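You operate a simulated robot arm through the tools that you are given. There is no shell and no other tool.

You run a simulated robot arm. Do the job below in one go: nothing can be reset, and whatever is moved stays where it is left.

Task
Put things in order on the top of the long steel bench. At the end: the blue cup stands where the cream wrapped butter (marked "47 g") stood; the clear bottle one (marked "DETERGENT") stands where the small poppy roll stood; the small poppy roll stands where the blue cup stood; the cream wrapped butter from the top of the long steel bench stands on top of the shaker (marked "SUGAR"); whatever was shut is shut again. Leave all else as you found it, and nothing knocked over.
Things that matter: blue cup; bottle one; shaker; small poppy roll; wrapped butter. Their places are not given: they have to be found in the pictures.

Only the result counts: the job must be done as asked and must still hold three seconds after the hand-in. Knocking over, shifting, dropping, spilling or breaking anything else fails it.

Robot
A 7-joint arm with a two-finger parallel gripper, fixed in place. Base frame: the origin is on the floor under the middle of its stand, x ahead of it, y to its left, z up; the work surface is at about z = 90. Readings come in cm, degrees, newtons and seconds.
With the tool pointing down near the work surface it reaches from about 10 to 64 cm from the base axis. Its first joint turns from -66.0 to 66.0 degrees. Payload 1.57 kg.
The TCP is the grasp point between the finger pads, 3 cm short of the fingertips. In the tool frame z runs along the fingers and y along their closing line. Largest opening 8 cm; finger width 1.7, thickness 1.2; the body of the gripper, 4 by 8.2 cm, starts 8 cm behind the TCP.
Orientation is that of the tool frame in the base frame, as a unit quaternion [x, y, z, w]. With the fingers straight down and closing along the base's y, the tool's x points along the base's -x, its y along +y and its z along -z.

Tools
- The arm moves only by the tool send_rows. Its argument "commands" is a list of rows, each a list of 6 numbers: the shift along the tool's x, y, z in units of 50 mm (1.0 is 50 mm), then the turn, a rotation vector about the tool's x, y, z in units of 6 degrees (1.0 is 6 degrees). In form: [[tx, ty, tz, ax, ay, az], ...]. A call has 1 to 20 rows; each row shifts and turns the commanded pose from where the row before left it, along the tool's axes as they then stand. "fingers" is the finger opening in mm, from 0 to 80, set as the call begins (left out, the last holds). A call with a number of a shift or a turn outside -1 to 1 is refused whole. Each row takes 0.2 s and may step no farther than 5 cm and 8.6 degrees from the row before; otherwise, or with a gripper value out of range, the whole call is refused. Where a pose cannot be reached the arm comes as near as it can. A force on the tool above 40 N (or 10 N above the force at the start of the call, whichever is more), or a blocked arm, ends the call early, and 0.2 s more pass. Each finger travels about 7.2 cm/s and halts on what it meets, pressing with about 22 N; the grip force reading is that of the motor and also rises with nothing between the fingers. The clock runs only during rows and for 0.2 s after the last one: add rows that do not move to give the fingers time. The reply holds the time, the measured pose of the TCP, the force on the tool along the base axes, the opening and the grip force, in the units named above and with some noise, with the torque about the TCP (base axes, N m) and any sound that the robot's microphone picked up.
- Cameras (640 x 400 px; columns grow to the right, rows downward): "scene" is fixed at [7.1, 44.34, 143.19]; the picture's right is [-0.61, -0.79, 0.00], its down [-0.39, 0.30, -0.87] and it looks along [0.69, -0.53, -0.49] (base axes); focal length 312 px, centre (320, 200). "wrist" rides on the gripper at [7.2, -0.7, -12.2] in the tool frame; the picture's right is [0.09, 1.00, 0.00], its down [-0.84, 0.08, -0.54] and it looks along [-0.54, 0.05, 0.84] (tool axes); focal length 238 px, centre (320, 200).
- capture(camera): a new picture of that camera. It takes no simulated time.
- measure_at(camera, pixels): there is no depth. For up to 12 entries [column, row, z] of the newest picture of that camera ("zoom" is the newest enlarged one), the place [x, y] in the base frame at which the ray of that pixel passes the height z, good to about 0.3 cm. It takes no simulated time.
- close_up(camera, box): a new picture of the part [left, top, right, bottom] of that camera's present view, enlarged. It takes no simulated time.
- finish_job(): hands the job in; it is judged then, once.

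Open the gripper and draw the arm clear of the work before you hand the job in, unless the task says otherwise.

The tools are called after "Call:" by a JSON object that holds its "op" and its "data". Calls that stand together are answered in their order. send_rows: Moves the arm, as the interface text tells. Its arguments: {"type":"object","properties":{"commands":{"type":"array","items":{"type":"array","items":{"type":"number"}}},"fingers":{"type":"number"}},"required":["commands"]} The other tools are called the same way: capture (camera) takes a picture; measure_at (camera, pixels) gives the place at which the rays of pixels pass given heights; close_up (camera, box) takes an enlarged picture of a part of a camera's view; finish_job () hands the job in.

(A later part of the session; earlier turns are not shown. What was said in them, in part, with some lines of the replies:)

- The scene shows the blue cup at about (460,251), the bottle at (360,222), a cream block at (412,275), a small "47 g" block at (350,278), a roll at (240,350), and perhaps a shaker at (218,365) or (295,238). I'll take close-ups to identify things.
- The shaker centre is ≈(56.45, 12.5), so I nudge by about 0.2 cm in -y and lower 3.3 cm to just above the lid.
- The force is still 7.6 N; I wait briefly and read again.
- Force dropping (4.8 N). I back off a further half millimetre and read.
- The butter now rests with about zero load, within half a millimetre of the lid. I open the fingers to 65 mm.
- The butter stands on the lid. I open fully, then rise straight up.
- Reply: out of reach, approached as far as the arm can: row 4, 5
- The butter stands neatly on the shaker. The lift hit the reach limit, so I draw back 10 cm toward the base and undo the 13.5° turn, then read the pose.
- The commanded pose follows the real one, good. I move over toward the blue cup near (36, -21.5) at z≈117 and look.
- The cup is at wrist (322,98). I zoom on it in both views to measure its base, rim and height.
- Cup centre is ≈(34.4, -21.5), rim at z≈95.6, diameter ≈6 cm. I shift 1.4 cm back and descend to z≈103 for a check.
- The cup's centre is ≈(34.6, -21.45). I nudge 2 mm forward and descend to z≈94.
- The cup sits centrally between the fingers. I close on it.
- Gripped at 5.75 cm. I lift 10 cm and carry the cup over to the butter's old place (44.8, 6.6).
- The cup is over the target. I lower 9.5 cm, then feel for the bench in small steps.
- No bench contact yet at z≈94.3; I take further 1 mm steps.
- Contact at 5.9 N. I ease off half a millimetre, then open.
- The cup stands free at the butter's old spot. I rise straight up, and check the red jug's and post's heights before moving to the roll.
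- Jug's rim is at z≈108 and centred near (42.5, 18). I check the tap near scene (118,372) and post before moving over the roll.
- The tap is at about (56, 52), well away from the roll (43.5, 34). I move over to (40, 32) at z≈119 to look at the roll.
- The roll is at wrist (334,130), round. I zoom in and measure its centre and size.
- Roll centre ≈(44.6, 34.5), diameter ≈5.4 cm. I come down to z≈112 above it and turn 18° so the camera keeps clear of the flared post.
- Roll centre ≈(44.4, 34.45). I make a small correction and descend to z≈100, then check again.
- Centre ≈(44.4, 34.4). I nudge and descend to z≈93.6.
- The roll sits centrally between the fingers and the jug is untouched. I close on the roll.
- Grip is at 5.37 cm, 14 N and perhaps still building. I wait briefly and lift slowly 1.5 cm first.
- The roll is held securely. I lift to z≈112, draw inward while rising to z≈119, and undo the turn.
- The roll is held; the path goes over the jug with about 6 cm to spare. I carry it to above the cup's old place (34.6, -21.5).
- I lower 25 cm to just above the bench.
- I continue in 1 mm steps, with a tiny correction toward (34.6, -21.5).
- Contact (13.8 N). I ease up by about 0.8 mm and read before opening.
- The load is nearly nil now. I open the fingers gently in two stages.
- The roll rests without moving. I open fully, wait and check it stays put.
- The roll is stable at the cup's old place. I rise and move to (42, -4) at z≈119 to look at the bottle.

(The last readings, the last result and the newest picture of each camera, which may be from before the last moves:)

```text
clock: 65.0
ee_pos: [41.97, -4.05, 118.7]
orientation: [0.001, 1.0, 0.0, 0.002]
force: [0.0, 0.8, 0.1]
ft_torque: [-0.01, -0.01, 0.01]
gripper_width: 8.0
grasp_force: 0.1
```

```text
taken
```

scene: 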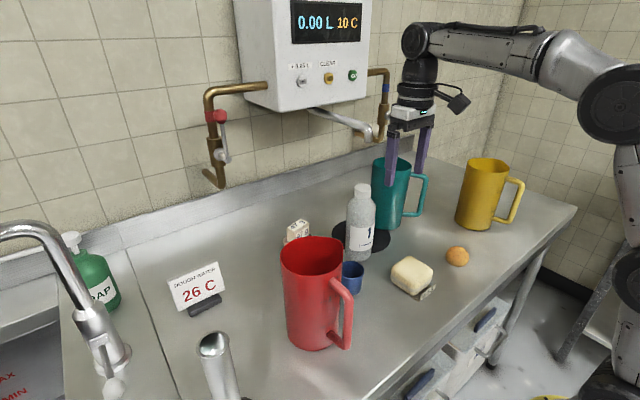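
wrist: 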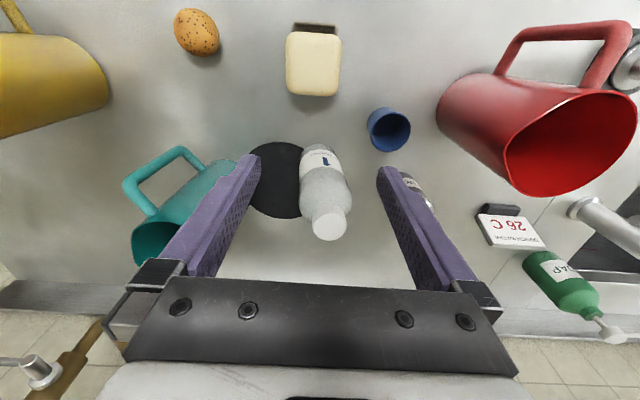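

I zoom in on the bottle in both views to get its base, radius and height.

Call:
{"op": "close_up", "data": {"camera": "wrist", "box": [250, 130, 400, 250]}}

Call:
{"op": "measure_at", "data": {"camera": "zoom", "pixels": [[310, 50, 90], [236, 90, 90], [387, 80, 90], [340, 400, 110], [340, 390, 109], [340, 390, 111], [270, 60, 90]]}}

Call:
{"op": "close_up", "data": {"camera": "scene", "box": [320, 175, 410, 270]}}

Call:
{"op": "measure_at", "data": {"camera": "zoom", "pixels": [[320, 40, 108], [320, 40, 109], [320, 40, 110], [320, 40, 111], [290, 345, 90]]}}

```text
3.33 times, centred on (325, 190) of wrist
```

zoom: 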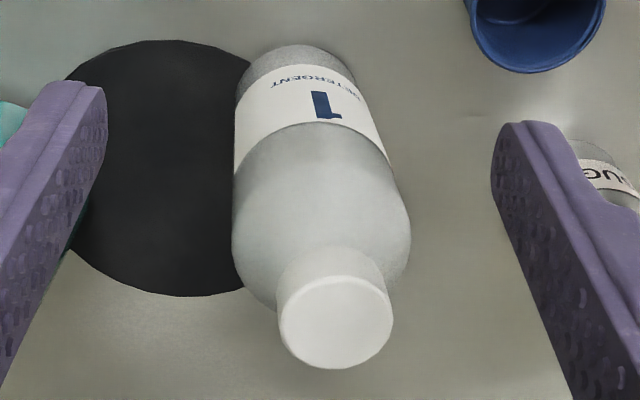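

```text
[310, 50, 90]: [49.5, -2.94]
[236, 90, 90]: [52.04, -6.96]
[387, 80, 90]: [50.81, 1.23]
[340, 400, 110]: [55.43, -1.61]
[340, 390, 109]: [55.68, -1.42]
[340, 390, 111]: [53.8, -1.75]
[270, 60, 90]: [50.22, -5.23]
```

```text
4.21 times, centred on (365, 222) of scene
```

zoom: 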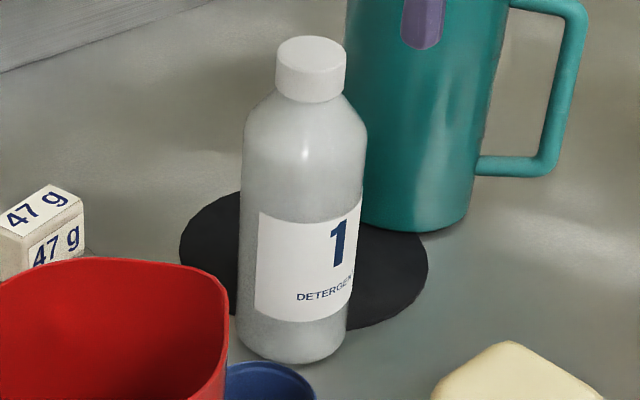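

```text
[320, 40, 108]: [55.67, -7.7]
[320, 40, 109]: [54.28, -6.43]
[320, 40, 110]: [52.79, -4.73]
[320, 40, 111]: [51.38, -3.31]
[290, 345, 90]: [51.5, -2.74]
```

The bottle's cylinder reaches to about z≈104, with the cap's top at ≈110. I measure cap centre in both views and the body's sides to fix the axis.

Call:
{"op": "measure_at", "data": {"camera": "zoom", "pixels": [[311, 56, 109.5], [311, 56, 110], [311, 56, 110.5], [311, 56, 111], [290, 361, 90]]}}

Call:
{"op": "measure_at", "data": {"camera": "wrist", "pixels": [[329.8, 226.6, 109.5], [329.8, 226.6, 110], [329.8, 226.6, 110.5], [329.8, 226.6, 111], [299, 168, 98], [339, 168, 98], [299, 205, 104], [352, 202, 104], [319, 144, 90]]}}

```text
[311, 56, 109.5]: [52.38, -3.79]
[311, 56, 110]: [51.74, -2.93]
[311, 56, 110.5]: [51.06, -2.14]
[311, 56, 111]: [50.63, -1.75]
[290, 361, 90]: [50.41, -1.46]
```

```text
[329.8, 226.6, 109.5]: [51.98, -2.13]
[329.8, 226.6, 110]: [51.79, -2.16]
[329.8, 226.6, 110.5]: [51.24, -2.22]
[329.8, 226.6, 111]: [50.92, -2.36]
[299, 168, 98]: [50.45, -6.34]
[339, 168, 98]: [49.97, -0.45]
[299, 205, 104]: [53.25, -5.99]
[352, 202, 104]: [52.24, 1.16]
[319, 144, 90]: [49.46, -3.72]
```

Cap top is at ≈(51.5,-2.3,110.4) while the base seems nearer (53,-3.6), hinting that the bottle leans slightly off the black mat's edge; its diameter is about 7.1 cm. I move over it at z≈116 (tips above the cap) for a closer view before straddling it.

Call:
{"op": "send_rows", "data": {"commands": [[-0.5, 0.087, 0.18, 0, 0, 0], [-0.5, 0.087, 0.18, 0, 0, 0], [-0.5, 0.087, 0.18, 0, 0, 0], [0, 0, 0, 0, 0, 0]], "fingers": 80}}

Call:
{"op": "capture", "data": {"camera": "wrist"}}

Call:
{"op": "close_up", "data": {"camera": "scene", "box": [310, 140, 430, 270]}}

```text
clock: 66.0
ee_pos: [49.45, -2.9, 116.08]
orientation: [-0.001, 1.0, 0.0, 0.0]
force: [-0.2, 0.3, -0.7]
ft_torque: [-0.02, 0.02, -0.01]
gripper_width: 8.01
grasp_force: 0.2
```

```text
taken
```

wrist: 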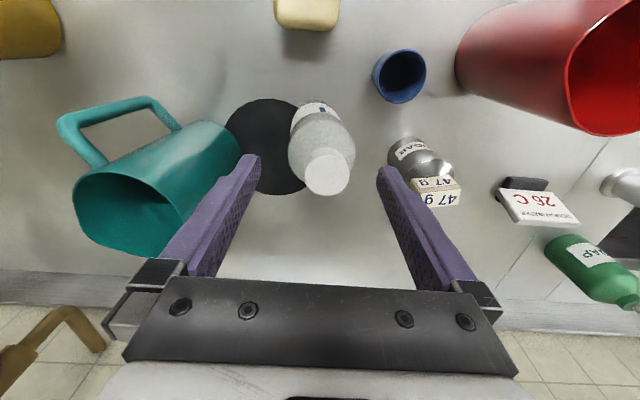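

```text
3.08 times, centred on (370, 205) of scene
```

zoom: 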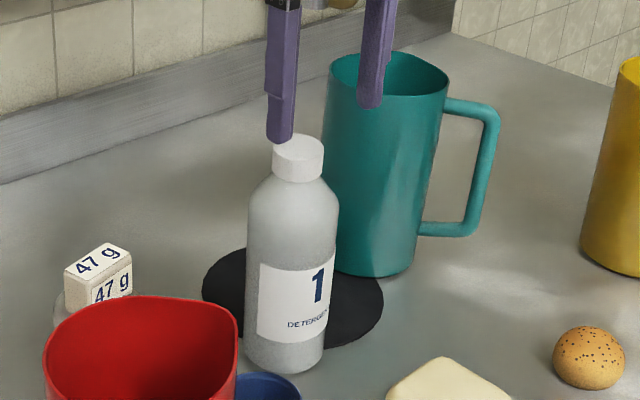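

The view is steeper now. I zoom on the bottle to see its base, the mat and the lean.

Call:
{"op": "close_up", "data": {"camera": "wrist", "box": [260, 85, 388, 205]}}

Call:
{"op": "measure_at", "data": {"camera": "zoom", "pixels": [[342, 292, 110.4], [285, 290, 110.4], [400, 290, 110.4], [310, 58, 90], [225, 110, 90], [395, 110, 90], [212, 190, 104], [435, 185, 104]]}}

```text
3.33 times, centred on (324, 145) of wrist
```

zoom: 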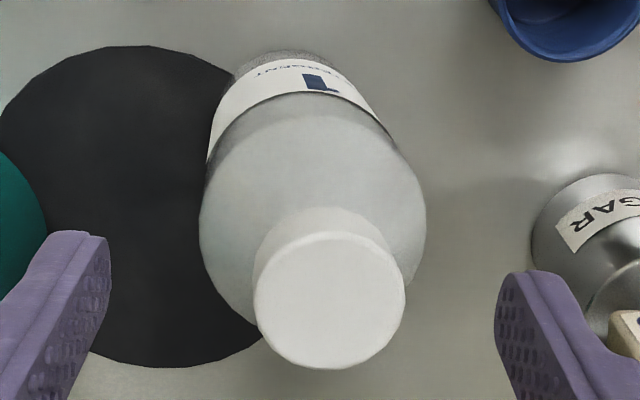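

```text
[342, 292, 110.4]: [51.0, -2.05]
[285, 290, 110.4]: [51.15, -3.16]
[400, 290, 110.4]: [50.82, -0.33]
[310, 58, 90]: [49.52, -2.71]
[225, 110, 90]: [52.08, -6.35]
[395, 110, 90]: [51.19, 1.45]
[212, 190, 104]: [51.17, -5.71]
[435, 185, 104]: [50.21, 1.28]
```

The body's silhouettes converge away from the nadir, so the bottle leans about 6° toward (-x,+y), resting on the mat's edge. I align the tool's axis with the bottle's lean above it, at z≈116, and look again.

Call:
{"op": "send_rows", "data": {"commands": [[-0.264, 0.224, 0, 0, 0, 0], [0, 0, 0, 0.315, -0.395, 0], [0, 0, 0, 0.315, -0.395, 0], [0, 0, 0, 0, 0, 0]], "fingers": 80}}

Call:
{"op": "capture", "data": {"camera": "wrist"}}

Call:
{"op": "close_up", "data": {"camera": "scene", "box": [310, 140, 430, 270]}}

```text
clock: 67.0
ee_pos: [50.72, -1.72, 116.23]
orientation: [0.001, 0.999, -0.034, 0.041]
force: [-0.1, -0.6, -1.0]
ft_torque: [-0.02, 0.0, 0.01]
gripper_width: 8.0
grasp_force: 0.0
```

```text
taken
```

wrist: 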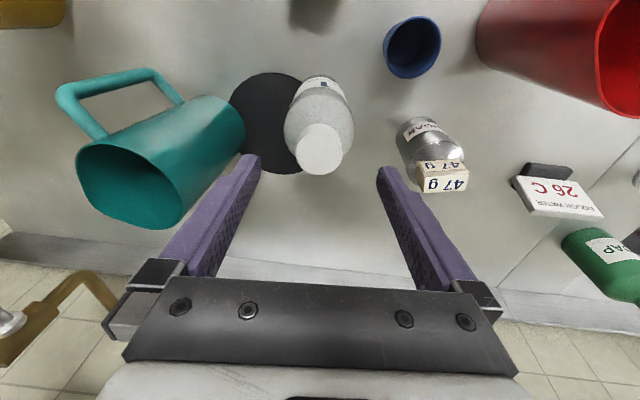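

```text
3.08 times, centred on (370, 205) of scene
```

zoom: 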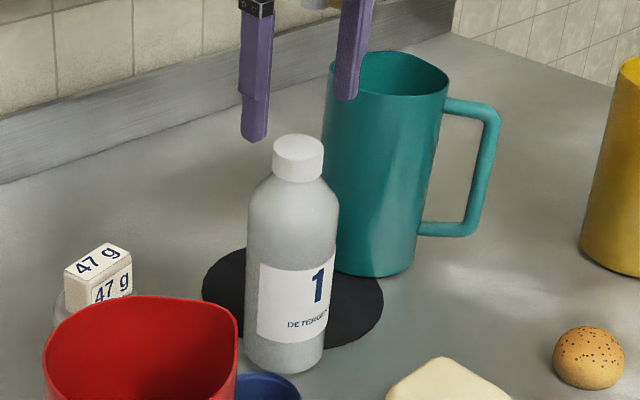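

The bottle now shows nearly along the tool axis: cap at (320,149), body below it. I zoom to check symmetry between the fingers.

Call:
{"op": "close_up", "data": {"camera": "wrist", "box": [240, 65, 400, 185]}}

Call:
{"op": "measure_at", "data": {"camera": "wrist", "pixels": [[320, 149, 110.4], [320, 149, 110], [319, 75, 90], [284, 120, 104], [355, 120, 104]]}}

```text
3.33 times, centred on (320, 125) of wrist
```

zoom: 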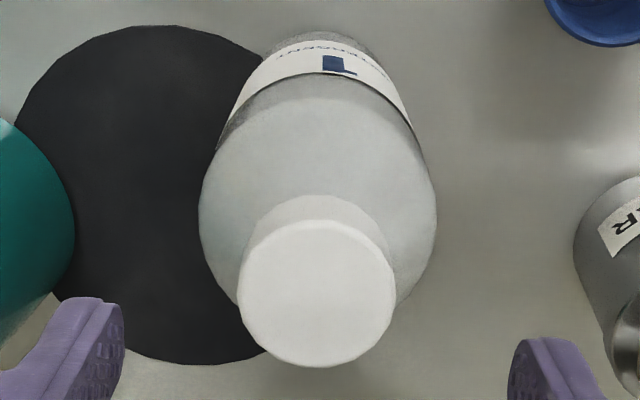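

```text
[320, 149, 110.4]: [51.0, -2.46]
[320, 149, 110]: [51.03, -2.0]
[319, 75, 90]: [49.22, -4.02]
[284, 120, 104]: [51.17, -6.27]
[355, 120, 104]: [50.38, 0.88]
```

The bottle is centred to within about 1.5 mm. I nudge -1.5 mm in tool y and descend 6 cm along the tilted axis, tips still above the shoulder.

Call:
{"op": "send_rows", "data": {"commands": [[0.02, -0.03, 0.3, 0, 0, 0], [0, 0, 0.3, 0, 0, 0], [0, 0, 0.3, 0, 0, 0], [0, 0, 0.3, 0, 0, 0], [0, 0, 0, 0, 0, 0]], "fingers": 80}}

Call:
{"op": "capture", "data": {"camera": "wrist"}}

Call:
{"op": "close_up", "data": {"camera": "scene", "box": [310, 140, 430, 270]}}

```text
clock: 68.2
ee_pos: [50.98, -2.36, 110.03]
orientation: [0.0, 0.999, -0.033, 0.042]
force: [0.3, 0.0, 0.8]
ft_torque: [0.01, 0.01, -0.02]
gripper_width: 8.01
grasp_force: 0.1
```

```text
taken
```

wrist: 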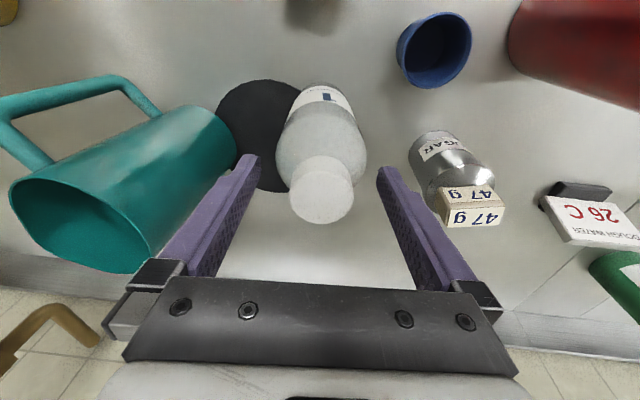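

```text
3.08 times, centred on (370, 205) of scene
```

zoom: 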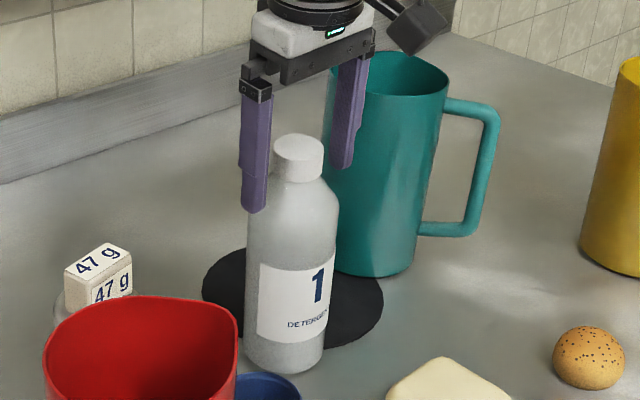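

The cap is right at the TCP column (321,190), and the shoulder (275–367) is centred between the fingers. I descend slowly 3.5 cm.

Call:
{"op": "send_rows", "data": {"commands": [[0, 0, 0.1, 0, 0, 0], [0, 0, 0.1, 0, 0, 0], [0, 0, 0.1, 0, 0, 0], [0, 0, 0.1, 0, 0, 0], [0, 0, 0.1, 0, 0, 0], [0, 0, 0.1, 0, 0, 0], [0, 0, 0.1, 0, 0, 0], [0, 0, 0, 0, 0, 0]], "fingers": 80}}

Call:
{"op": "capture", "data": {"camera": "wrist"}}

Call:
{"op": "close_up", "data": {"camera": "scene", "box": [310, 140, 430, 270]}}

```text
clock: 70.0
ee_pos: [51.35, -2.48, 106.88]
orientation: [0.0, 0.999, -0.033, 0.041]
force: [0.7, -0.2, -0.8]
ft_torque: [0.05, -0.01, 0.03]
gripper_width: 8.01
grasp_force: 0.1
```

```text
taken
```

wrist: 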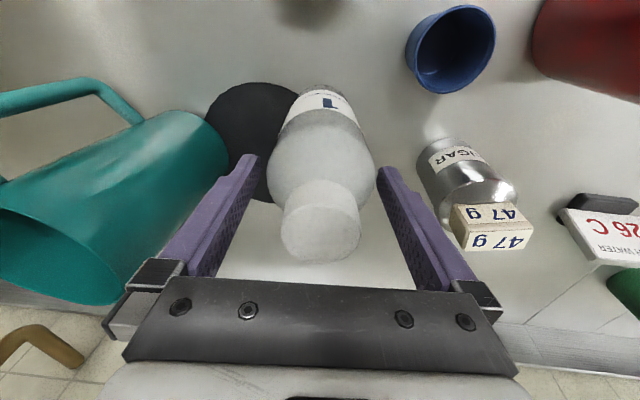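

```text
3.08 times, centred on (370, 205) of scene
```

zoom: 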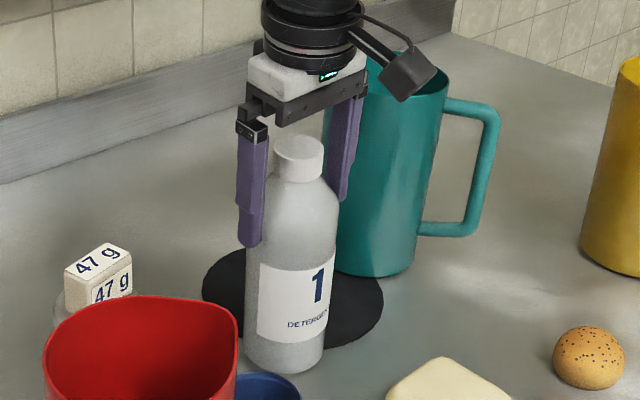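

No contact so far. I zoom on the gaps between the fingertips and the shoulder.

Call:
{"op": "close_up", "data": {"camera": "wrist", "box": [230, 130, 410, 230]}}

Call:
{"op": "close_up", "data": {"camera": "scene", "box": [335, 175, 395, 235]}}

```text
3.56 times, centred on (320, 180) of wrist
```

zoom: 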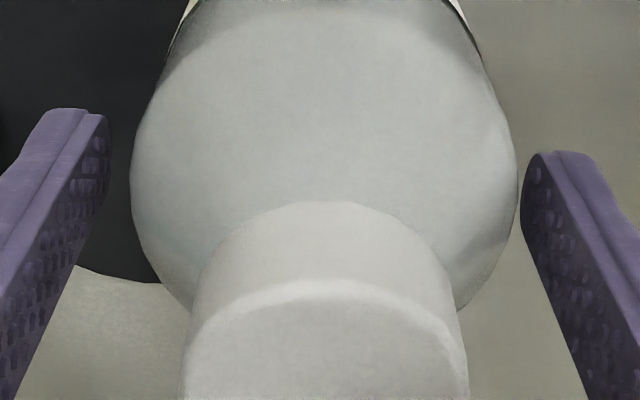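

```text
6.67 times, centred on (365, 205) of scene
```

zoom: 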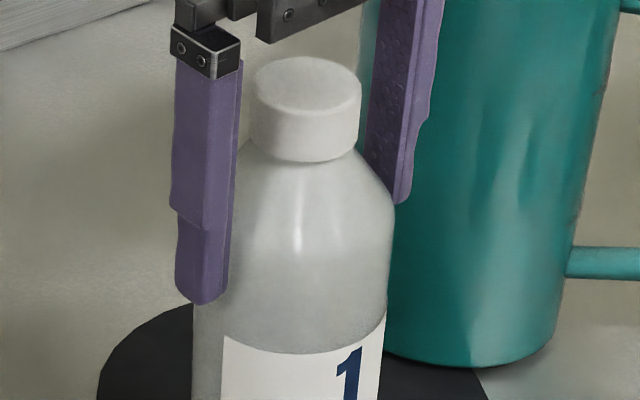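

The bottle is about 2 mm off to the right between the fingers (gaps 20 px left, 2 px right in the zoom). I shift 1.8 mm in tool +y and check again.

Call:
{"op": "send_rows", "data": {"commands": [[0, 0.036, 0, 0, 0, 0], [0, 0, 0, 0, 0, 0]], "fingers": 80}}

Call:
{"op": "close_up", "data": {"camera": "wrist", "box": [230, 130, 410, 230]}}

```text
clock: 70.6
ee_pos: [51.26, -2.24, 106.72]
orientation: [0.001, 0.999, -0.034, 0.041]
force: [0.1, -0.1, -0.8]
ft_torque: [0.01, -0.03, -0.01]
gripper_width: 7.99
grasp_force: 0.1
```

```text
3.56 times, centred on (320, 180) of wrist
```

zoom: 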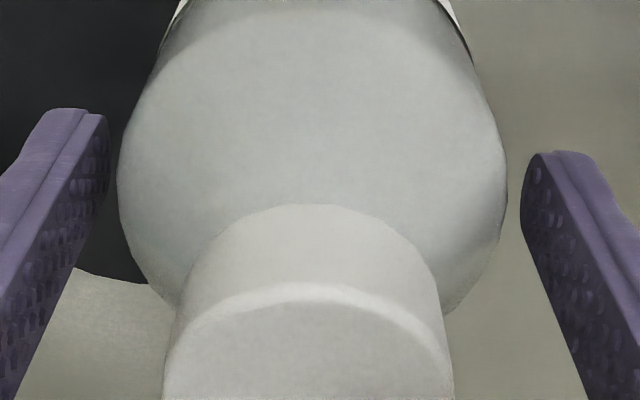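

Gaps are now 8 and 13 zoom px — nearly centred. I descend 3 cm slowly around the body.

Call:
{"op": "send_rows", "data": {"commands": [[0, -0.004, 0.1, 0, 0, 0], [0, 0, 0.1, 0, 0, 0], [0, 0, 0.1, 0, 0, 0], [0, 0, 0.1, 0, 0, 0], [0, 0, 0.1, 0, 0, 0], [0, 0, 0.1, 0, 0, 0], [0, 0, 0, 0, 0, 0]], "fingers": 80}}

Call:
{"op": "capture", "data": {"camera": "wrist"}}

Call:
{"op": "close_up", "data": {"camera": "scene", "box": [315, 165, 415, 265]}}

```text
clock: 72.2
ee_pos: [51.72, -2.49, 103.71]
orientation: [0.001, 0.999, -0.033, 0.042]
force: [-0.1, -0.1, -0.2]
ft_torque: [0.01, -0.01, 0.03]
gripper_width: 8.0
grasp_force: 0.0
```

```text
taken
```

wrist: 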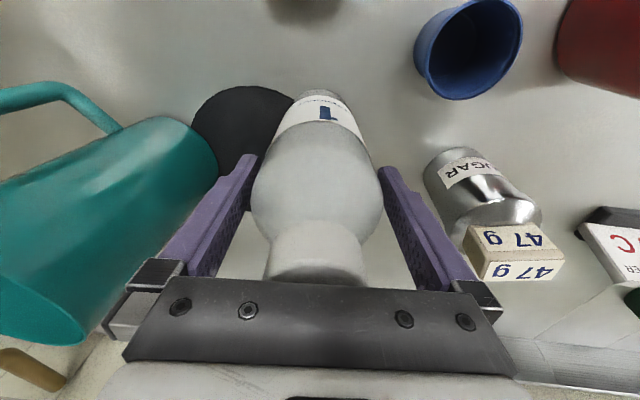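

```text
4.00 times, centred on (365, 215) of scene
```

zoom: 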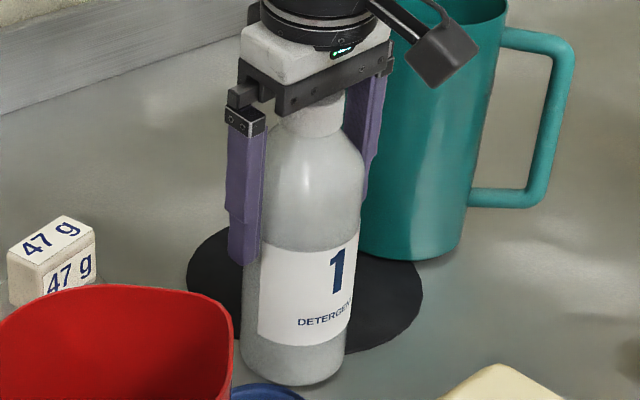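

The fingers straddle the body without contact. I close on the bottle.

Call:
{"op": "send_rows", "data": {"commands": [[0, 0, 0, 0, 0, 0], [0, 0, 0, 0, 0, 0], [0, 0, 0, 0, 0, 0], [0, 0, 0, 0, 0, 0]], "fingers": 55}}

Call:
{"op": "capture", "data": {"camera": "wrist"}}

```text
clock: 73.2
ee_pos: [51.62, -2.49, 103.71]
orientation: [0.0, 0.999, -0.032, 0.042]
force: [0.0, 0.6, -0.7]
ft_torque: [-0.03, 0.03, -0.01]
gripper_width: 6.82
grasp_force: 22.3
```

```text
taken
```

wrist: 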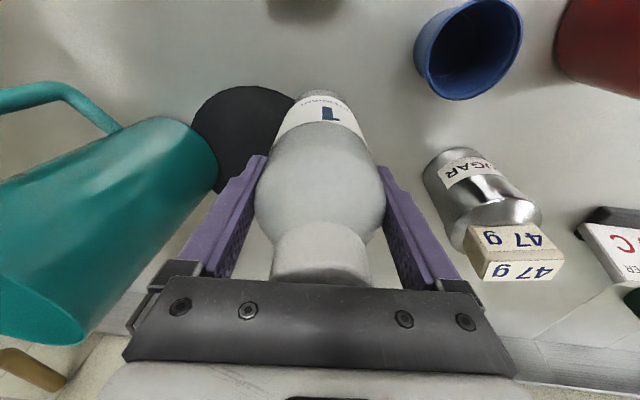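

Gripped at 6.82 cm with 22 N. I lift 1.5 cm slowly along the axis and check the load.

Call:
{"op": "send_rows", "data": {"commands": [[0, 0, -0.1, 0, 0, 0], [0, 0, -0.1, 0, 0, 0], [0, 0, -0.1, 0, 0, 0], [0, 0, 0, 0, 0, 0]]}}

Call:
{"op": "capture", "data": {"camera": "wrist"}}

Call:
{"op": "close_up", "data": {"camera": "scene", "box": [315, 165, 415, 265]}}

```text
clock: 74.2
ee_pos: [51.43, -2.36, 105.23]
orientation: [0.001, 0.999, -0.033, 0.041]
force: [-0.1, 0.3, -0.8]
ft_torque: [-0.01, -0.05, -0.01]
gripper_width: 6.83
grasp_force: 22.0
```

```text
taken
```

wrist: 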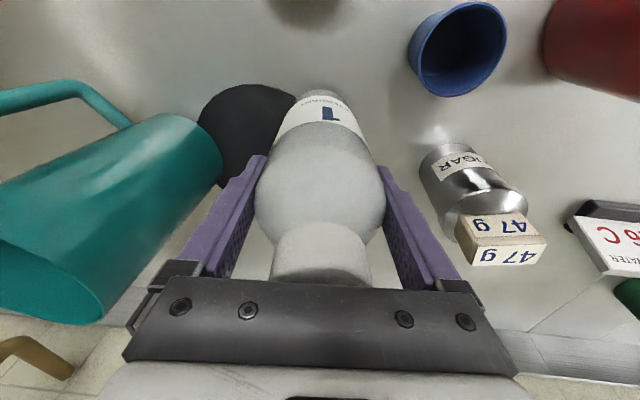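

```text
4.00 times, centred on (365, 215) of scene
```

zoom: 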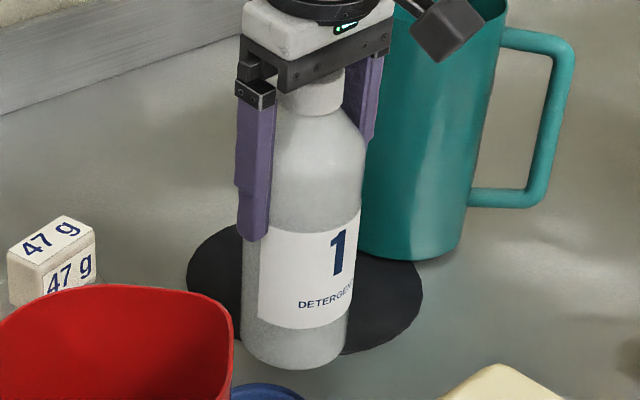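

The bottle is light (≈0.8 N) and held. I lift on to z≈117, straighten the tool to vertical, and meanwhile check where the red jug's handle lies.

Call:
{"op": "send_rows", "data": {"commands": [[0, 0, -0.6, 0, 0, 0], [0, 0, -0.6, 0, 0, 0], [0, 0, -0.6, 0, 0, 0], [0, 0, -0.55, 0, 0, 0], [0, 0, 0, -0.315, 0.395, 0], [0, 0, 0, -0.315, 0.395, 0], [0, 0, 0, 0, 0, 0]]}}

Call:
{"op": "capture", "data": {"camera": "wrist"}}

Call:
{"op": "capture", "data": {"camera": "scene"}}

Call:
{"op": "measure_at", "data": {"camera": "scene", "pixels": [[352, 308, 100], [344, 346, 92], [335, 282, 106], [352, 295, 104]]}}

```text
clock: 75.8
ee_pos: [50.68, -1.55, 116.83]
orientation: [0.0, 1.0, 0.0, 0.0]
force: [0.0, 0.7, -0.4]
ft_torque: [-0.03, 0.02, 0.0]
gripper_width: 6.85
grasp_force: 22.3
```

```text
taken
```

wrist: 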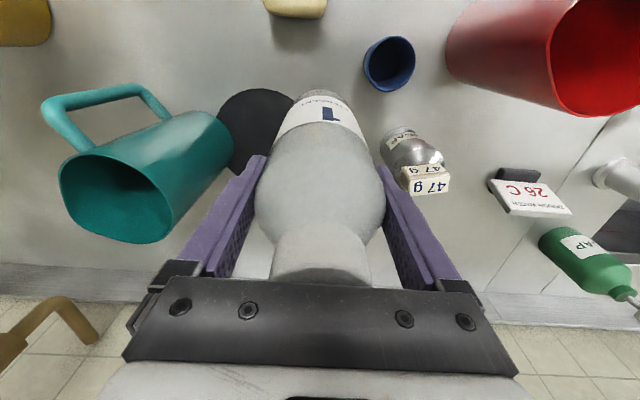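

```text
taken
```

scene: 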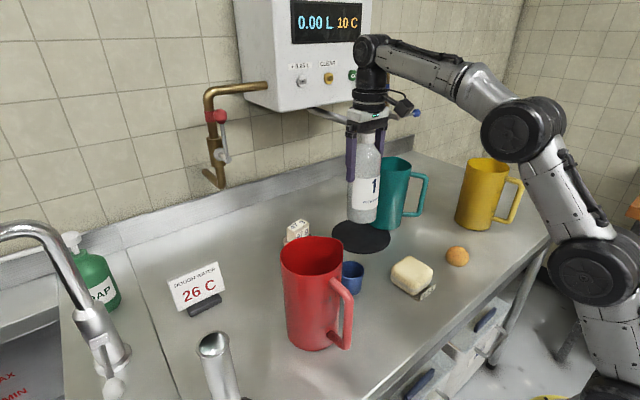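

```text
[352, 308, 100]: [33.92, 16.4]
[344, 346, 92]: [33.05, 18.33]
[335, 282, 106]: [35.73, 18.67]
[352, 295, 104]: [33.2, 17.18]
```

The black mat and everything else are in place; the jug's handle reaches to x≈32.5 at y≈17.5. I carry the bottle back to x≈25 and then sideways to y≈27, passing in front of the jug.

Call:
{"op": "send_rows", "data": {"commands": [[0.857, 0.02, 0, 0, 0, 0], [0.857, 0.02, 0, 0, 0, 0], [0.857, 0.02, 0, 0, 0, 0], [0.857, 0.02, 0, 0, 0, 0], [0.857, 0.02, 0, 0, 0, 0], [0.857, 0.02, 0, 0, 0, 0], [0, 0, 0, 0, 0, 0]]}}

Call:
{"op": "capture", "data": {"camera": "wrist"}}

Call:
{"op": "capture", "data": {"camera": "scene"}}

```text
clock: 77.4
ee_pos: [25.03, -0.66, 116.98]
orientation: [0.0, 1.0, 0.0, 0.0]
force: [-0.3, -0.2, -0.6]
ft_torque: [0.0, 0.01, -0.05]
gripper_width: 6.83
grasp_force: 22.0
```

```text
taken
```

wrist: 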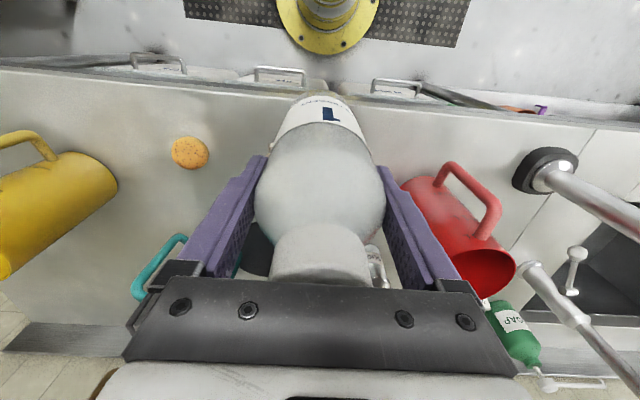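

```text
taken
```

scene: 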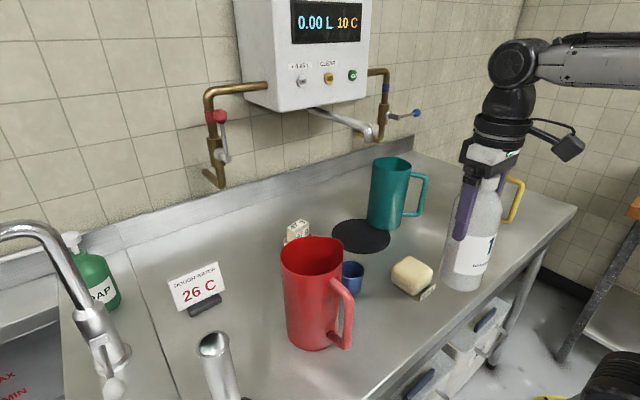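

All clear. I move sideways 27.5 cm in +y along x≈25.

Call:
{"op": "send_rows", "data": {"commands": [[0, 0.79, 0, 0, 0, 0], [0, 0.79, 0, 0, 0, 0], [0, 0.79, 0, 0, 0, 0], [0, 0.79, 0, 0, 0, 0], [0, 0.79, 0, 0, 0, 0], [0, 0.79, 0, 0, 0, 0], [0, 0.79, 0, 0, 0, 0], [0, 0, 0, 0, 0, 0]]}}

Call:
{"op": "capture", "data": {"camera": "wrist"}}

Call:
{"op": "capture", "data": {"camera": "scene"}}

```text
clock: 79.2
ee_pos: [24.75, 26.79, 116.91]
orientation: [0.001, 1.0, 0.0, 0.001]
force: [-0.7, 0.6, -0.9]
ft_torque: [-0.01, 0.03, 0.0]
gripper_width: 6.82
grasp_force: 21.9
```

```text
taken
```

wrist: 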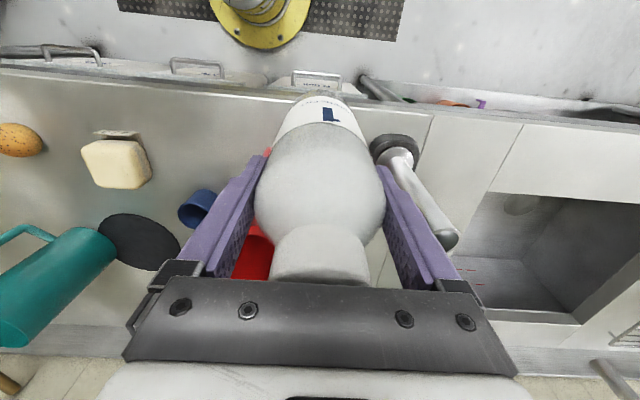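

```text
taken
```

scene: 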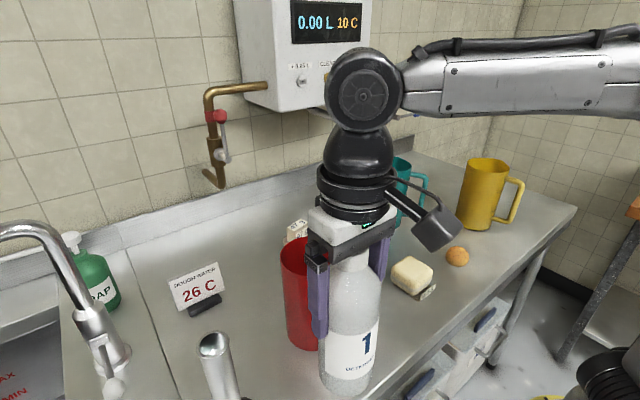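

Clear. I move between jug and post to (33, 29.5) and on to above the roll's old place (44.4, 34.4) at z≈112.

Call:
{"op": "send_rows", "data": {"commands": [[-0.825, 0.27, 0.39, 0, 0, 0], [-0.825, 0.27, 0.39, 0, 0, 0], [-0.76, 0.327, 0.067, 0, 0, 0], [-0.76, 0.327, 0.067, 0, 0, 0], [-0.76, 0.327, 0.067, 0, 0, 0], [0, 0, 0, 0, 0, 0]]}}

Call:
{"op": "capture", "data": {"camera": "wrist"}}

Call:
{"op": "capture", "data": {"camera": "scene"}}

```text
clock: 80.6
ee_pos: [44.61, 34.37, 111.69]
orientation: [0.001, 1.0, 0.0, 0.0]
force: [0.6, -0.2, -0.7]
ft_torque: [0.0, 0.02, 0.02]
gripper_width: 6.81
grasp_force: 21.9
```

```text
taken
```

wrist: 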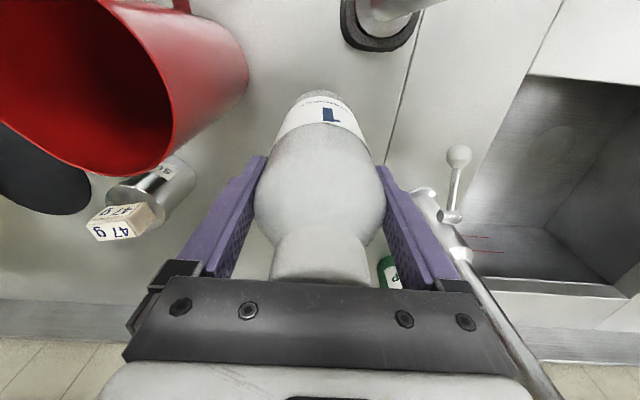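

```text
taken
```

scene: 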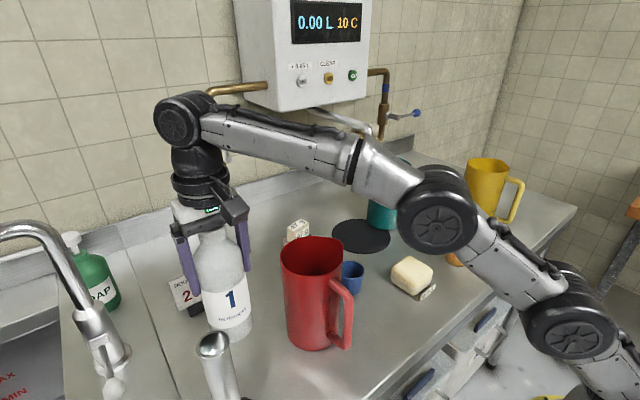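

The bottle is over the target, clear of the post and jug. I lower it to about 0.6 cm above the bench.

Call:
{"op": "send_rows", "data": {"commands": [[0, 0, 0.4, 0, 0, 0], [0, 0, 0.4, 0, 0, 0], [0, 0, 0.4, 0, 0, 0], [0, 0, 0.2, 0, 0, 0], [0, 0, 0.12, 0, 0, 0], [0, 0, 0, 0, 0, 0]]}}

Call:
{"op": "capture", "data": {"camera": "wrist"}}

Call:
{"op": "capture", "data": {"camera": "scene"}}

```text
clock: 82.0
ee_pos: [44.49, 34.22, 104.36]
orientation: [0.0, 1.0, 0.0, 0.001]
force: [-0.8, -0.8, -1.1]
ft_torque: [-0.01, 0.01, 0.01]
gripper_width: 6.83
grasp_force: 21.7
```

```text
taken
```

wrist: 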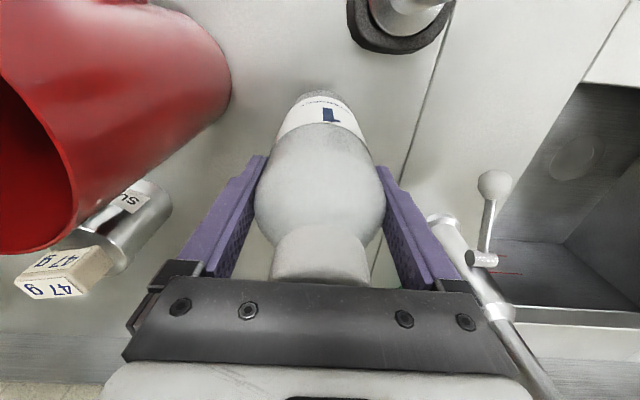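

```text
taken
```

scene: 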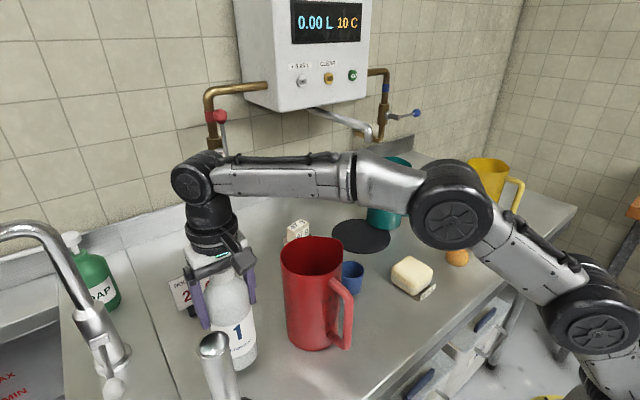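

I check the bottle's base position via its near edge at wrist (321,91).

Call:
{"op": "close_up", "data": {"camera": "wrist", "box": [270, 80, 380, 170]}}

Call:
{"op": "measure_at", "data": {"camera": "wrist", "pixels": [[320, 91, 90.9], [284, 125, 90.9], [358, 125, 90.9]]}}

Call:
{"op": "close_up", "data": {"camera": "scene", "box": [170, 230, 300, 390]}}

```text
4.44 times, centred on (325, 125) of wrist
```

zoom: 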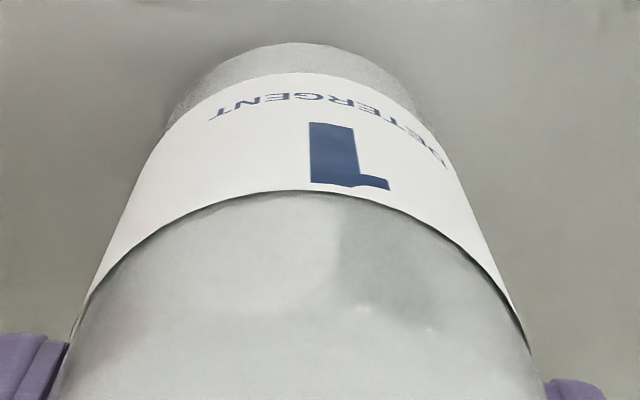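

```text
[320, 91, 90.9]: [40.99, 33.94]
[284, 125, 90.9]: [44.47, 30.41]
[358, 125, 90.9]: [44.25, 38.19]
```

```text
2.50 times, centred on (235, 310) of scene
```

zoom: 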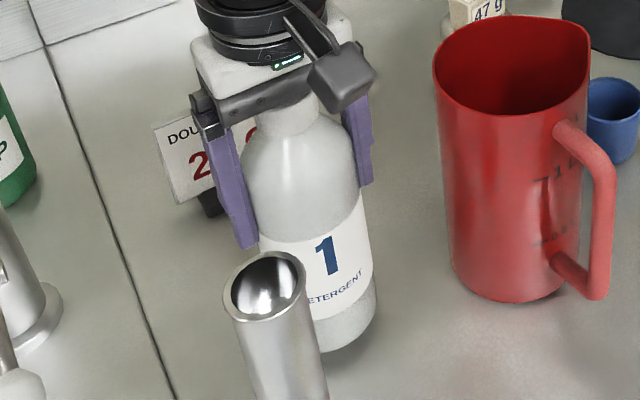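

The base centre is ≈(44.4, 34.1–34.3), right on target. I lower in small steps to feel the bench.

Call:
{"op": "send_rows", "data": {"commands": [[0, 0.03, 0.04, 0, 0, 0], [0, 0, 0.04, 0, 0, 0], [0, 0, 0.04, 0, 0, 0], [0, 0, 0, 0, 0, 0]]}}

Call:
{"op": "send_rows", "data": {"commands": [[0, 0, 0.02, 0, 0, 0], [0, 0, 0, 0, 0, 0]]}}

Call:
{"op": "send_rows", "data": {"commands": [[0, 0, 0.02, 0, 0, 0], [0, 0, 0, 0, 0, 0]]}}

```text
clock: 83.0
ee_pos: [44.54, 34.42, 103.76]
orientation: [0.0, 1.0, 0.0, 0.001]
force: [1.2, 0.2, 0.1]
ft_torque: [0.0, 0.02, -0.01]
gripper_width: 6.82
grasp_force: 21.8
```

```text
clock: 83.6
ee_pos: [44.48, 34.34, 103.7]
orientation: [0.0, 1.0, -0.001, 0.0]
force: [-0.4, -0.8, -0.6]
ft_torque: [0.01, -0.02, -0.01]
gripper_width: 6.82
grasp_force: 22.0
```

```text
clock: 84.2
ee_pos: [44.57, 34.43, 103.64]
orientation: [0.001, 1.0, 0.0, 0.0]
force: [0.5, 0.0, -0.5]
ft_torque: [-0.01, -0.02, -0.02]
gripper_width: 6.81
grasp_force: 22.4
```

Call:
{"op": "send_rows", "data": {"commands": [[0, 0, 0.02, 0, 0, 0], [0, 0, 0, 0, 0, 0]]}}

Call:
{"op": "send_rows", "data": {"commands": [[0, 0, 0.02, 0, 0, 0], [0, 0, 0, 0, 0, 0]]}}

```text
clock: 84.8
ee_pos: [44.38, 34.44, 103.5]
orientation: [0.0, 1.0, 0.0, 0.0]
force: [-0.4, 0.4, -1.2]
ft_torque: [-0.02, 0.0, 0.04]
gripper_width: 6.83
grasp_force: 22.5
```

```text
clock: 85.4
ee_pos: [44.49, 34.36, 103.36]
orientation: [0.0, 1.0, 0.0, 0.001]
force: [0.3, 0.1, -0.7]
ft_torque: [0.01, -0.01, 0.0]
gripper_width: 6.8
grasp_force: 22.0
```

No contact yet at z≈103.36; I continue with 1 mm steps.

Call:
{"op": "send_rows", "data": {"commands": [[0, 0, 0.02, 0, 0, 0], [0, 0, 0, 0, 0, 0]]}}

Call:
{"op": "send_rows", "data": {"commands": [[0, 0, 0.02, 0, 0, 0], [0, 0, 0, 0, 0, 0]]}}

```text
clock: 86.0
ee_pos: [44.53, 34.22, 103.41]
orientation: [0.0, 1.0, 0.001, 0.001]
force: [-0.7, -1.3, 5.6]
ft_torque: [-0.14, -0.05, -0.01]
gripper_width: 6.8
grasp_force: 22.2
```

```text
clock: 86.6
ee_pos: [44.56, 34.33, 103.34]
orientation: [-0.001, 1.0, 0.001, 0.002]
force: [-2.8, -1.8, 11.8]
ft_torque: [-0.22, 0.04, -0.02]
gripper_width: 6.82
grasp_force: 22.0
```

Contact at 11.8 N. I ease off a millimetre and read before opening.

Call:
{"op": "send_rows", "data": {"commands": [[0, 0, -0.02, 0, 0, 0], [0, 0, 0, 0, 0, 0], [0, 0, 0, 0, 0, 0]]}}

```text
clock: 87.4
ee_pos: [44.57, 34.44, 103.42]
orientation: [0.0, 1.0, 0.001, 0.001]
force: [1.2, 0.7, 8.1]
ft_torque: [0.11, -0.36, 0.01]
gripper_width: 6.81
grasp_force: 22.0
```

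Call:
{"op": "send_rows", "data": {"commands": [[0, 0, -0.012, 0, 0, 0], [0, 0, 0, 0, 0, 0], [0, 0, 0, 0, 0, 0]]}}

```text
clock: 88.2
ee_pos: [44.44, 34.3, 103.43]
orientation: [0.0, 1.0, 0.001, 0.002]
force: [-0.1, 2.7, 6.7]
ft_torque: [0.28, -0.22, 0.06]
gripper_width: 6.83
grasp_force: 21.4
```

Call:
{"op": "send_rows", "data": {"commands": [[0, 0, -0.01, 0, 0, 0], [0, 0, 0, 0, 0, 0], [0, 0, 0, 0, 0, 0]]}}

```text
clock: 89.0
ee_pos: [44.55, 34.26, 103.41]
orientation: [0.0, 1.0, 0.0, 0.0]
force: [-1.0, 2.1, 5.3]
ft_torque: [0.18, -0.03, 0.05]
gripper_width: 6.82
grasp_force: 21.9
```

The force is falling slowly (5.3 N); I ease off a little more.

Call:
{"op": "send_rows", "data": {"commands": [[0, 0, -0.012, 0, 0, 0], [0, 0, 0, 0, 0, 0], [0, 0, 0, 0, 0, 0]]}}

Call:
{"op": "close_up", "data": {"camera": "wrist", "box": [230, 80, 410, 290]}}

```text
clock: 89.8
ee_pos: [44.58, 34.28, 103.39]
orientation: [0.0, 1.0, 0.0, 0.001]
force: [1.2, 0.0, 0.2]
ft_torque: [0.0, -0.03, -0.04]
gripper_width: 6.8
grasp_force: 21.6
```

```text
1.90 times, centred on (320, 185) of wrist
```

zoom: 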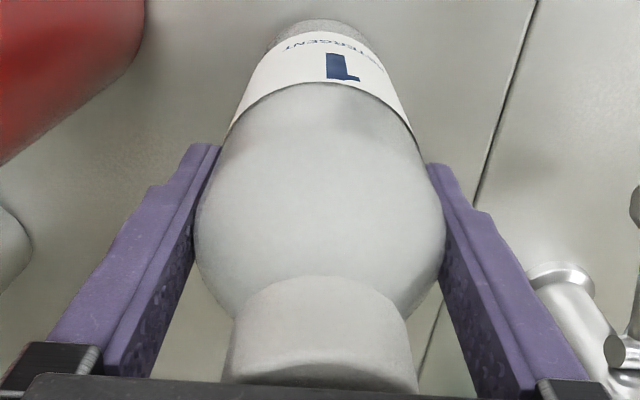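

Load is nil now. I open the fingers in two stages, first to 72 mm.

Call:
{"op": "send_rows", "data": {"commands": [[0, 0, 0, 0, 0, 0], [0, 0, 0, 0, 0, 0]], "fingers": 73}}

Call:
{"op": "send_rows", "data": {"commands": [[0, 0, 0, 0, 0, 0], [0, 0, 0, 0, 0, 0]], "fingers": 80}}

Call:
{"op": "close_up", "data": {"camera": "wrist", "box": [230, 80, 410, 290]}}

Call:
{"op": "capture", "data": {"camera": "scene"}}

```text
clock: 90.4
ee_pos: [44.53, 34.36, 103.47]
orientation: [0.001, 1.0, 0.0, -0.001]
force: [-1.0, -0.7, -0.6]
ft_torque: [-0.01, 0.0, 0.01]
gripper_width: 7.31
grasp_force: 0.1
```

```text
clock: 91.0
ee_pos: [44.53, 34.26, 103.48]
orientation: [0.0, 1.0, 0.0, 0.0]
force: [-0.4, -0.8, -0.4]
ft_torque: [-0.04, 0.01, 0.0]
gripper_width: 7.98
grasp_force: 0.2
```

```text
1.90 times, centred on (320, 185) of wrist
```

zoom: 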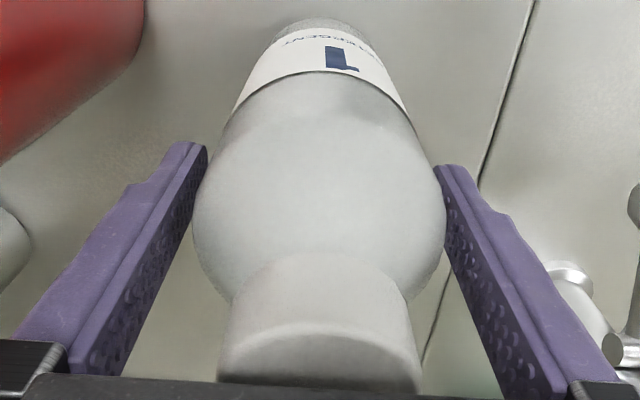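

```text
taken
```

scene: 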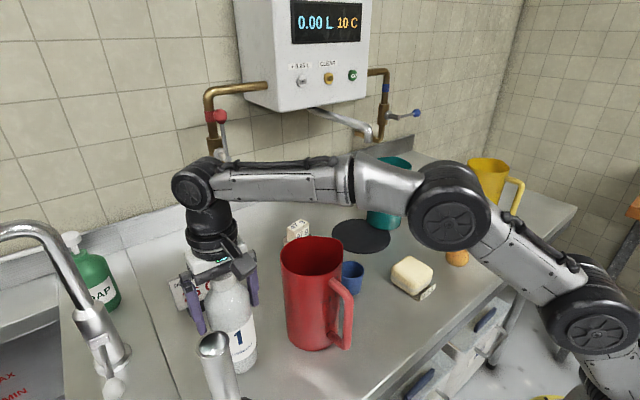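

The bottle stands free with the fingers open. I rise slowly first, watching the force.

Call:
{"op": "send_rows", "data": {"commands": [[0, 0, -0.1, 0, 0, 0], [0, 0, -0.1, 0, 0, 0], [0, 0, -0.1, 0, 0, 0], [0, 0, -0.15, 0, 0, 0], [0, 0, -0.2, 0, 0, 0], [0, 0, 0, 0, 0, 0]], "fingers": 80}}

Call:
{"op": "capture", "data": {"camera": "wrist"}}

Call:
{"op": "close_up", "data": {"camera": "scene", "box": [170, 230, 300, 390]}}

```text
clock: 92.4
ee_pos: [44.51, 34.36, 106.77]
orientation: [-0.001, 1.0, 0.0, 0.0]
force: [0.0, 0.5, -0.2]
ft_torque: [-0.04, -0.01, -0.03]
gripper_width: 7.99
grasp_force: 0.0
```

```text
taken
```

wrist: 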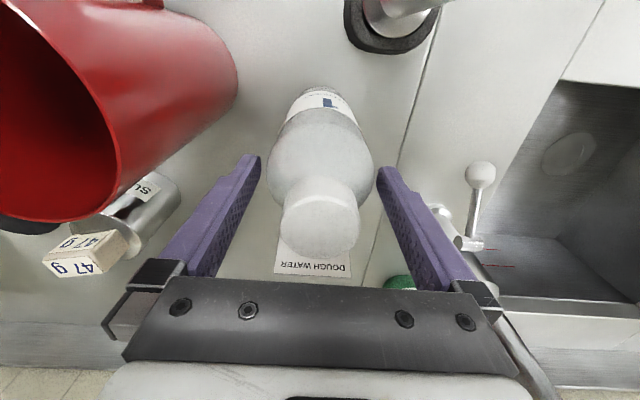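

```text
2.50 times, centred on (235, 310) of scene
```

zoom: 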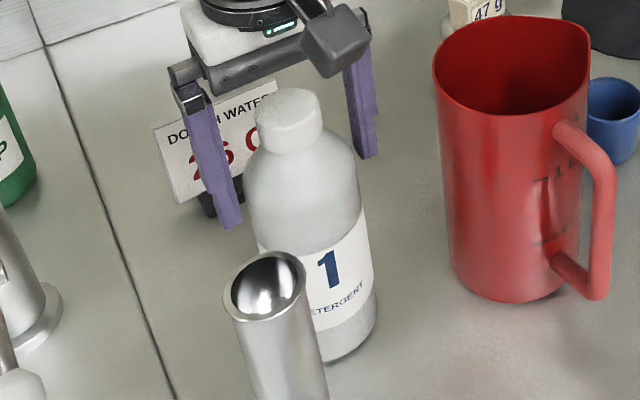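

The bottle stands upright. I rise to z≈113, then draw back inward and up with the fingers straddling the cap.

Call:
{"op": "send_rows", "data": {"commands": [[0, 0, -0.4, 0, 0, 0], [0, 0, -0.4, 0, 0, 0], [0, 0, -0.44, 0, 0, 0], [0.5, -0.1, -0.6, 0, 0, 0], [0.6, -0.2, -0.6, 0, 0, 0], [0, 0, 0, 0, 0, 0]], "fingers": 80}}

Call:
{"op": "capture", "data": {"camera": "wrist"}}

Call:
{"op": "capture", "data": {"camera": "scene"}}

```text
clock: 93.8
ee_pos: [38.86, 32.78, 118.75]
orientation: [0.0, 1.0, 0.0, -0.001]
force: [0.0, 0.0, -0.4]
ft_torque: [-0.02, -0.01, 0.01]
gripper_width: 8.01
grasp_force: 0.1
```

```text
taken
```

wrist: 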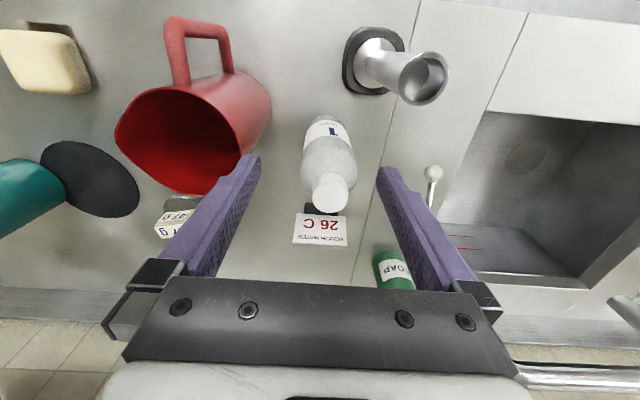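

```text
taken
```

scene: 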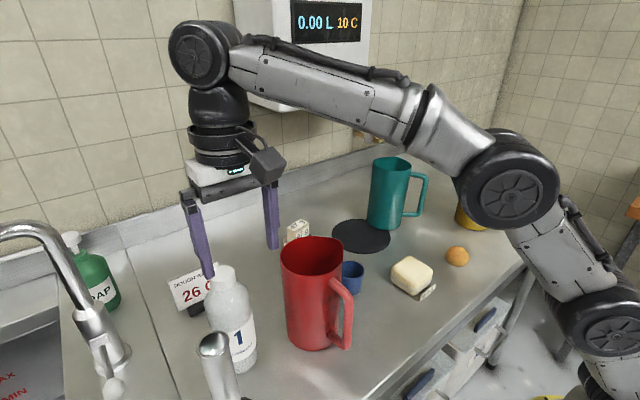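

The bottle stands upright at the roll's old place. I bring the arm back to its starting pose above the bench, clear of everything, passing over the jug at a safe height.

Call:
{"op": "send_rows", "data": {"commands": [[0.2, 0, -0.4, 0, 0, 0], [-0.02, -0.9, 0, 0, 0, 0], [-0.02, -0.9, 0, 0, 0, 0], [-0.02, -0.9, 0, 0, 0, 0], [-0.02, -0.9, 0, 0, 0, 0], [-0.02, -0.9, 0, 0, 0, 0], [-0.02, -0.9, 0, 0, 0, 0], [-0.02, -0.9, 0, 0, 0, 0], [-0.02, -0.9, 0, 0, 0, 0], [0, 0, 0, 0, 0, 0]], "fingers": 80}}

Call:
{"op": "capture", "data": {"camera": "scene"}}

Call:
{"op": "capture", "data": {"camera": "wrist"}}

```text
clock: 96.0
ee_pos: [38.65, -3.28, 120.93]
orientation: [0.0, 1.0, 0.001, 0.0]
force: [-0.4, 0.3, 0.7]
ft_torque: [0.0, 0.01, 0.03]
gripper_width: 8.02
grasp_force: 0.2
```

```text
taken
```

scene: 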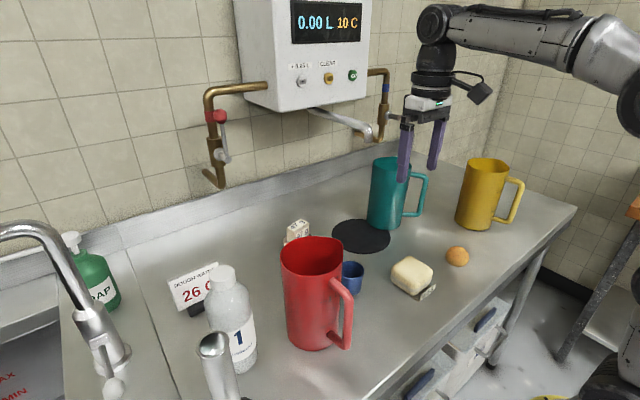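

```text
taken
```

wrist: 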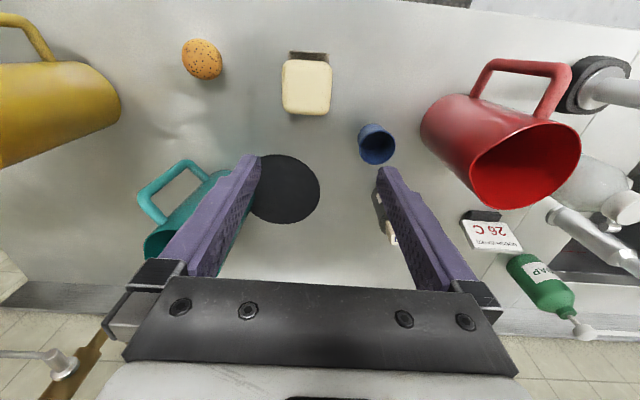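

All is in place and the rest looks unchanged. I make a final check by zooming on the butter/shaker, the cup, and the bottle and measuring positions.

Call:
{"op": "close_up", "data": {"camera": "scene", "box": [260, 205, 480, 305]}}

Call:
{"op": "close_up", "data": {"camera": "scene", "box": [150, 240, 360, 400]}}

Call:
{"op": "measure_at", "data": {"camera": "wrist", "pixels": [[377, 149, 95.6], [376, 126, 90], [202, 59, 92.3], [591, 160, 90]]}}

Call:
{"op": "measure_at", "data": {"camera": "scene", "pixels": [[352, 268, 95.6], [457, 256, 92.5], [243, 375, 90]]}}

```text
2.91 times, centred on (370, 255) of scene
```

zoom: 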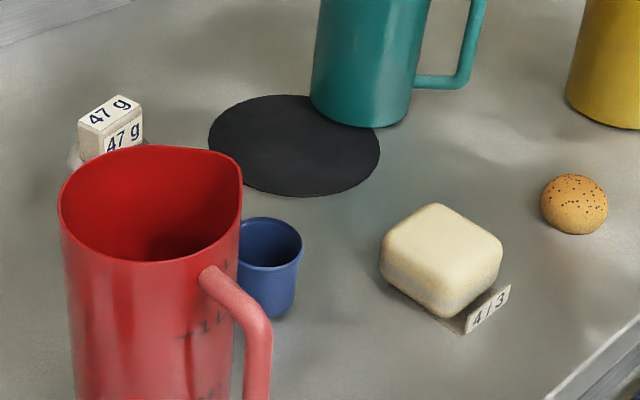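

```text
2.50 times, centred on (255, 320) of scene
```

zoom: 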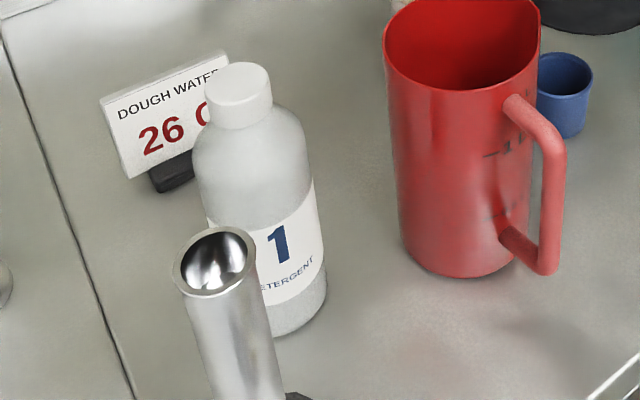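

```text
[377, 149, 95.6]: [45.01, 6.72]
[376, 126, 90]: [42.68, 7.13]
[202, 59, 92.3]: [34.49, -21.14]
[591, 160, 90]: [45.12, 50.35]
```

```text
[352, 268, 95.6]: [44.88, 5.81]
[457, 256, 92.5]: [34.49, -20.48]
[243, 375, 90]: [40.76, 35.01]
```

The cup is at (45, 6.6), the roll at (34.5, -21), the bottle upright at about (44.4, 34.3), and the butter level on the SUGAR shaker. The gripper is open and clear, so I hand the job in.

Call:
{"op": "finish_job", "data": {}}

```text
The job is handed in.
```

The job is done and handed in. All four moves are complete, and in the last pictures everything else on the bench looks as it was at the start. I don't have the judging result.

| Item | Now stands | Position (x, y, cm) |
|---|---|---|
| Blue cup | Where the wrapped butter was | about (45, 6.6) |
| Bottle one ("DETERGENT") | Upright, where the small poppy roll was | about (44.4, 34.3) |
| Small poppy roll | Where the blue cup was | about (34.5, -21) |
| Wrapped butter ("47 g") | Level on the lid of the "SUGAR" shaker | about (57, 12.5) |

- **Accuracy:** the cup, roll and bottle all ended within about 1 cm of their target spots by the camera measurements.
- **Bottle:** at the start it was leaning about 6°, apparently because one edge of its base rested on the black mat. It now stands straight.
- **Doors and drawers:** I opened nothing, so there was nothing to shut again.

The gripper is open and the arm is back near its starting pose, clear of the work.
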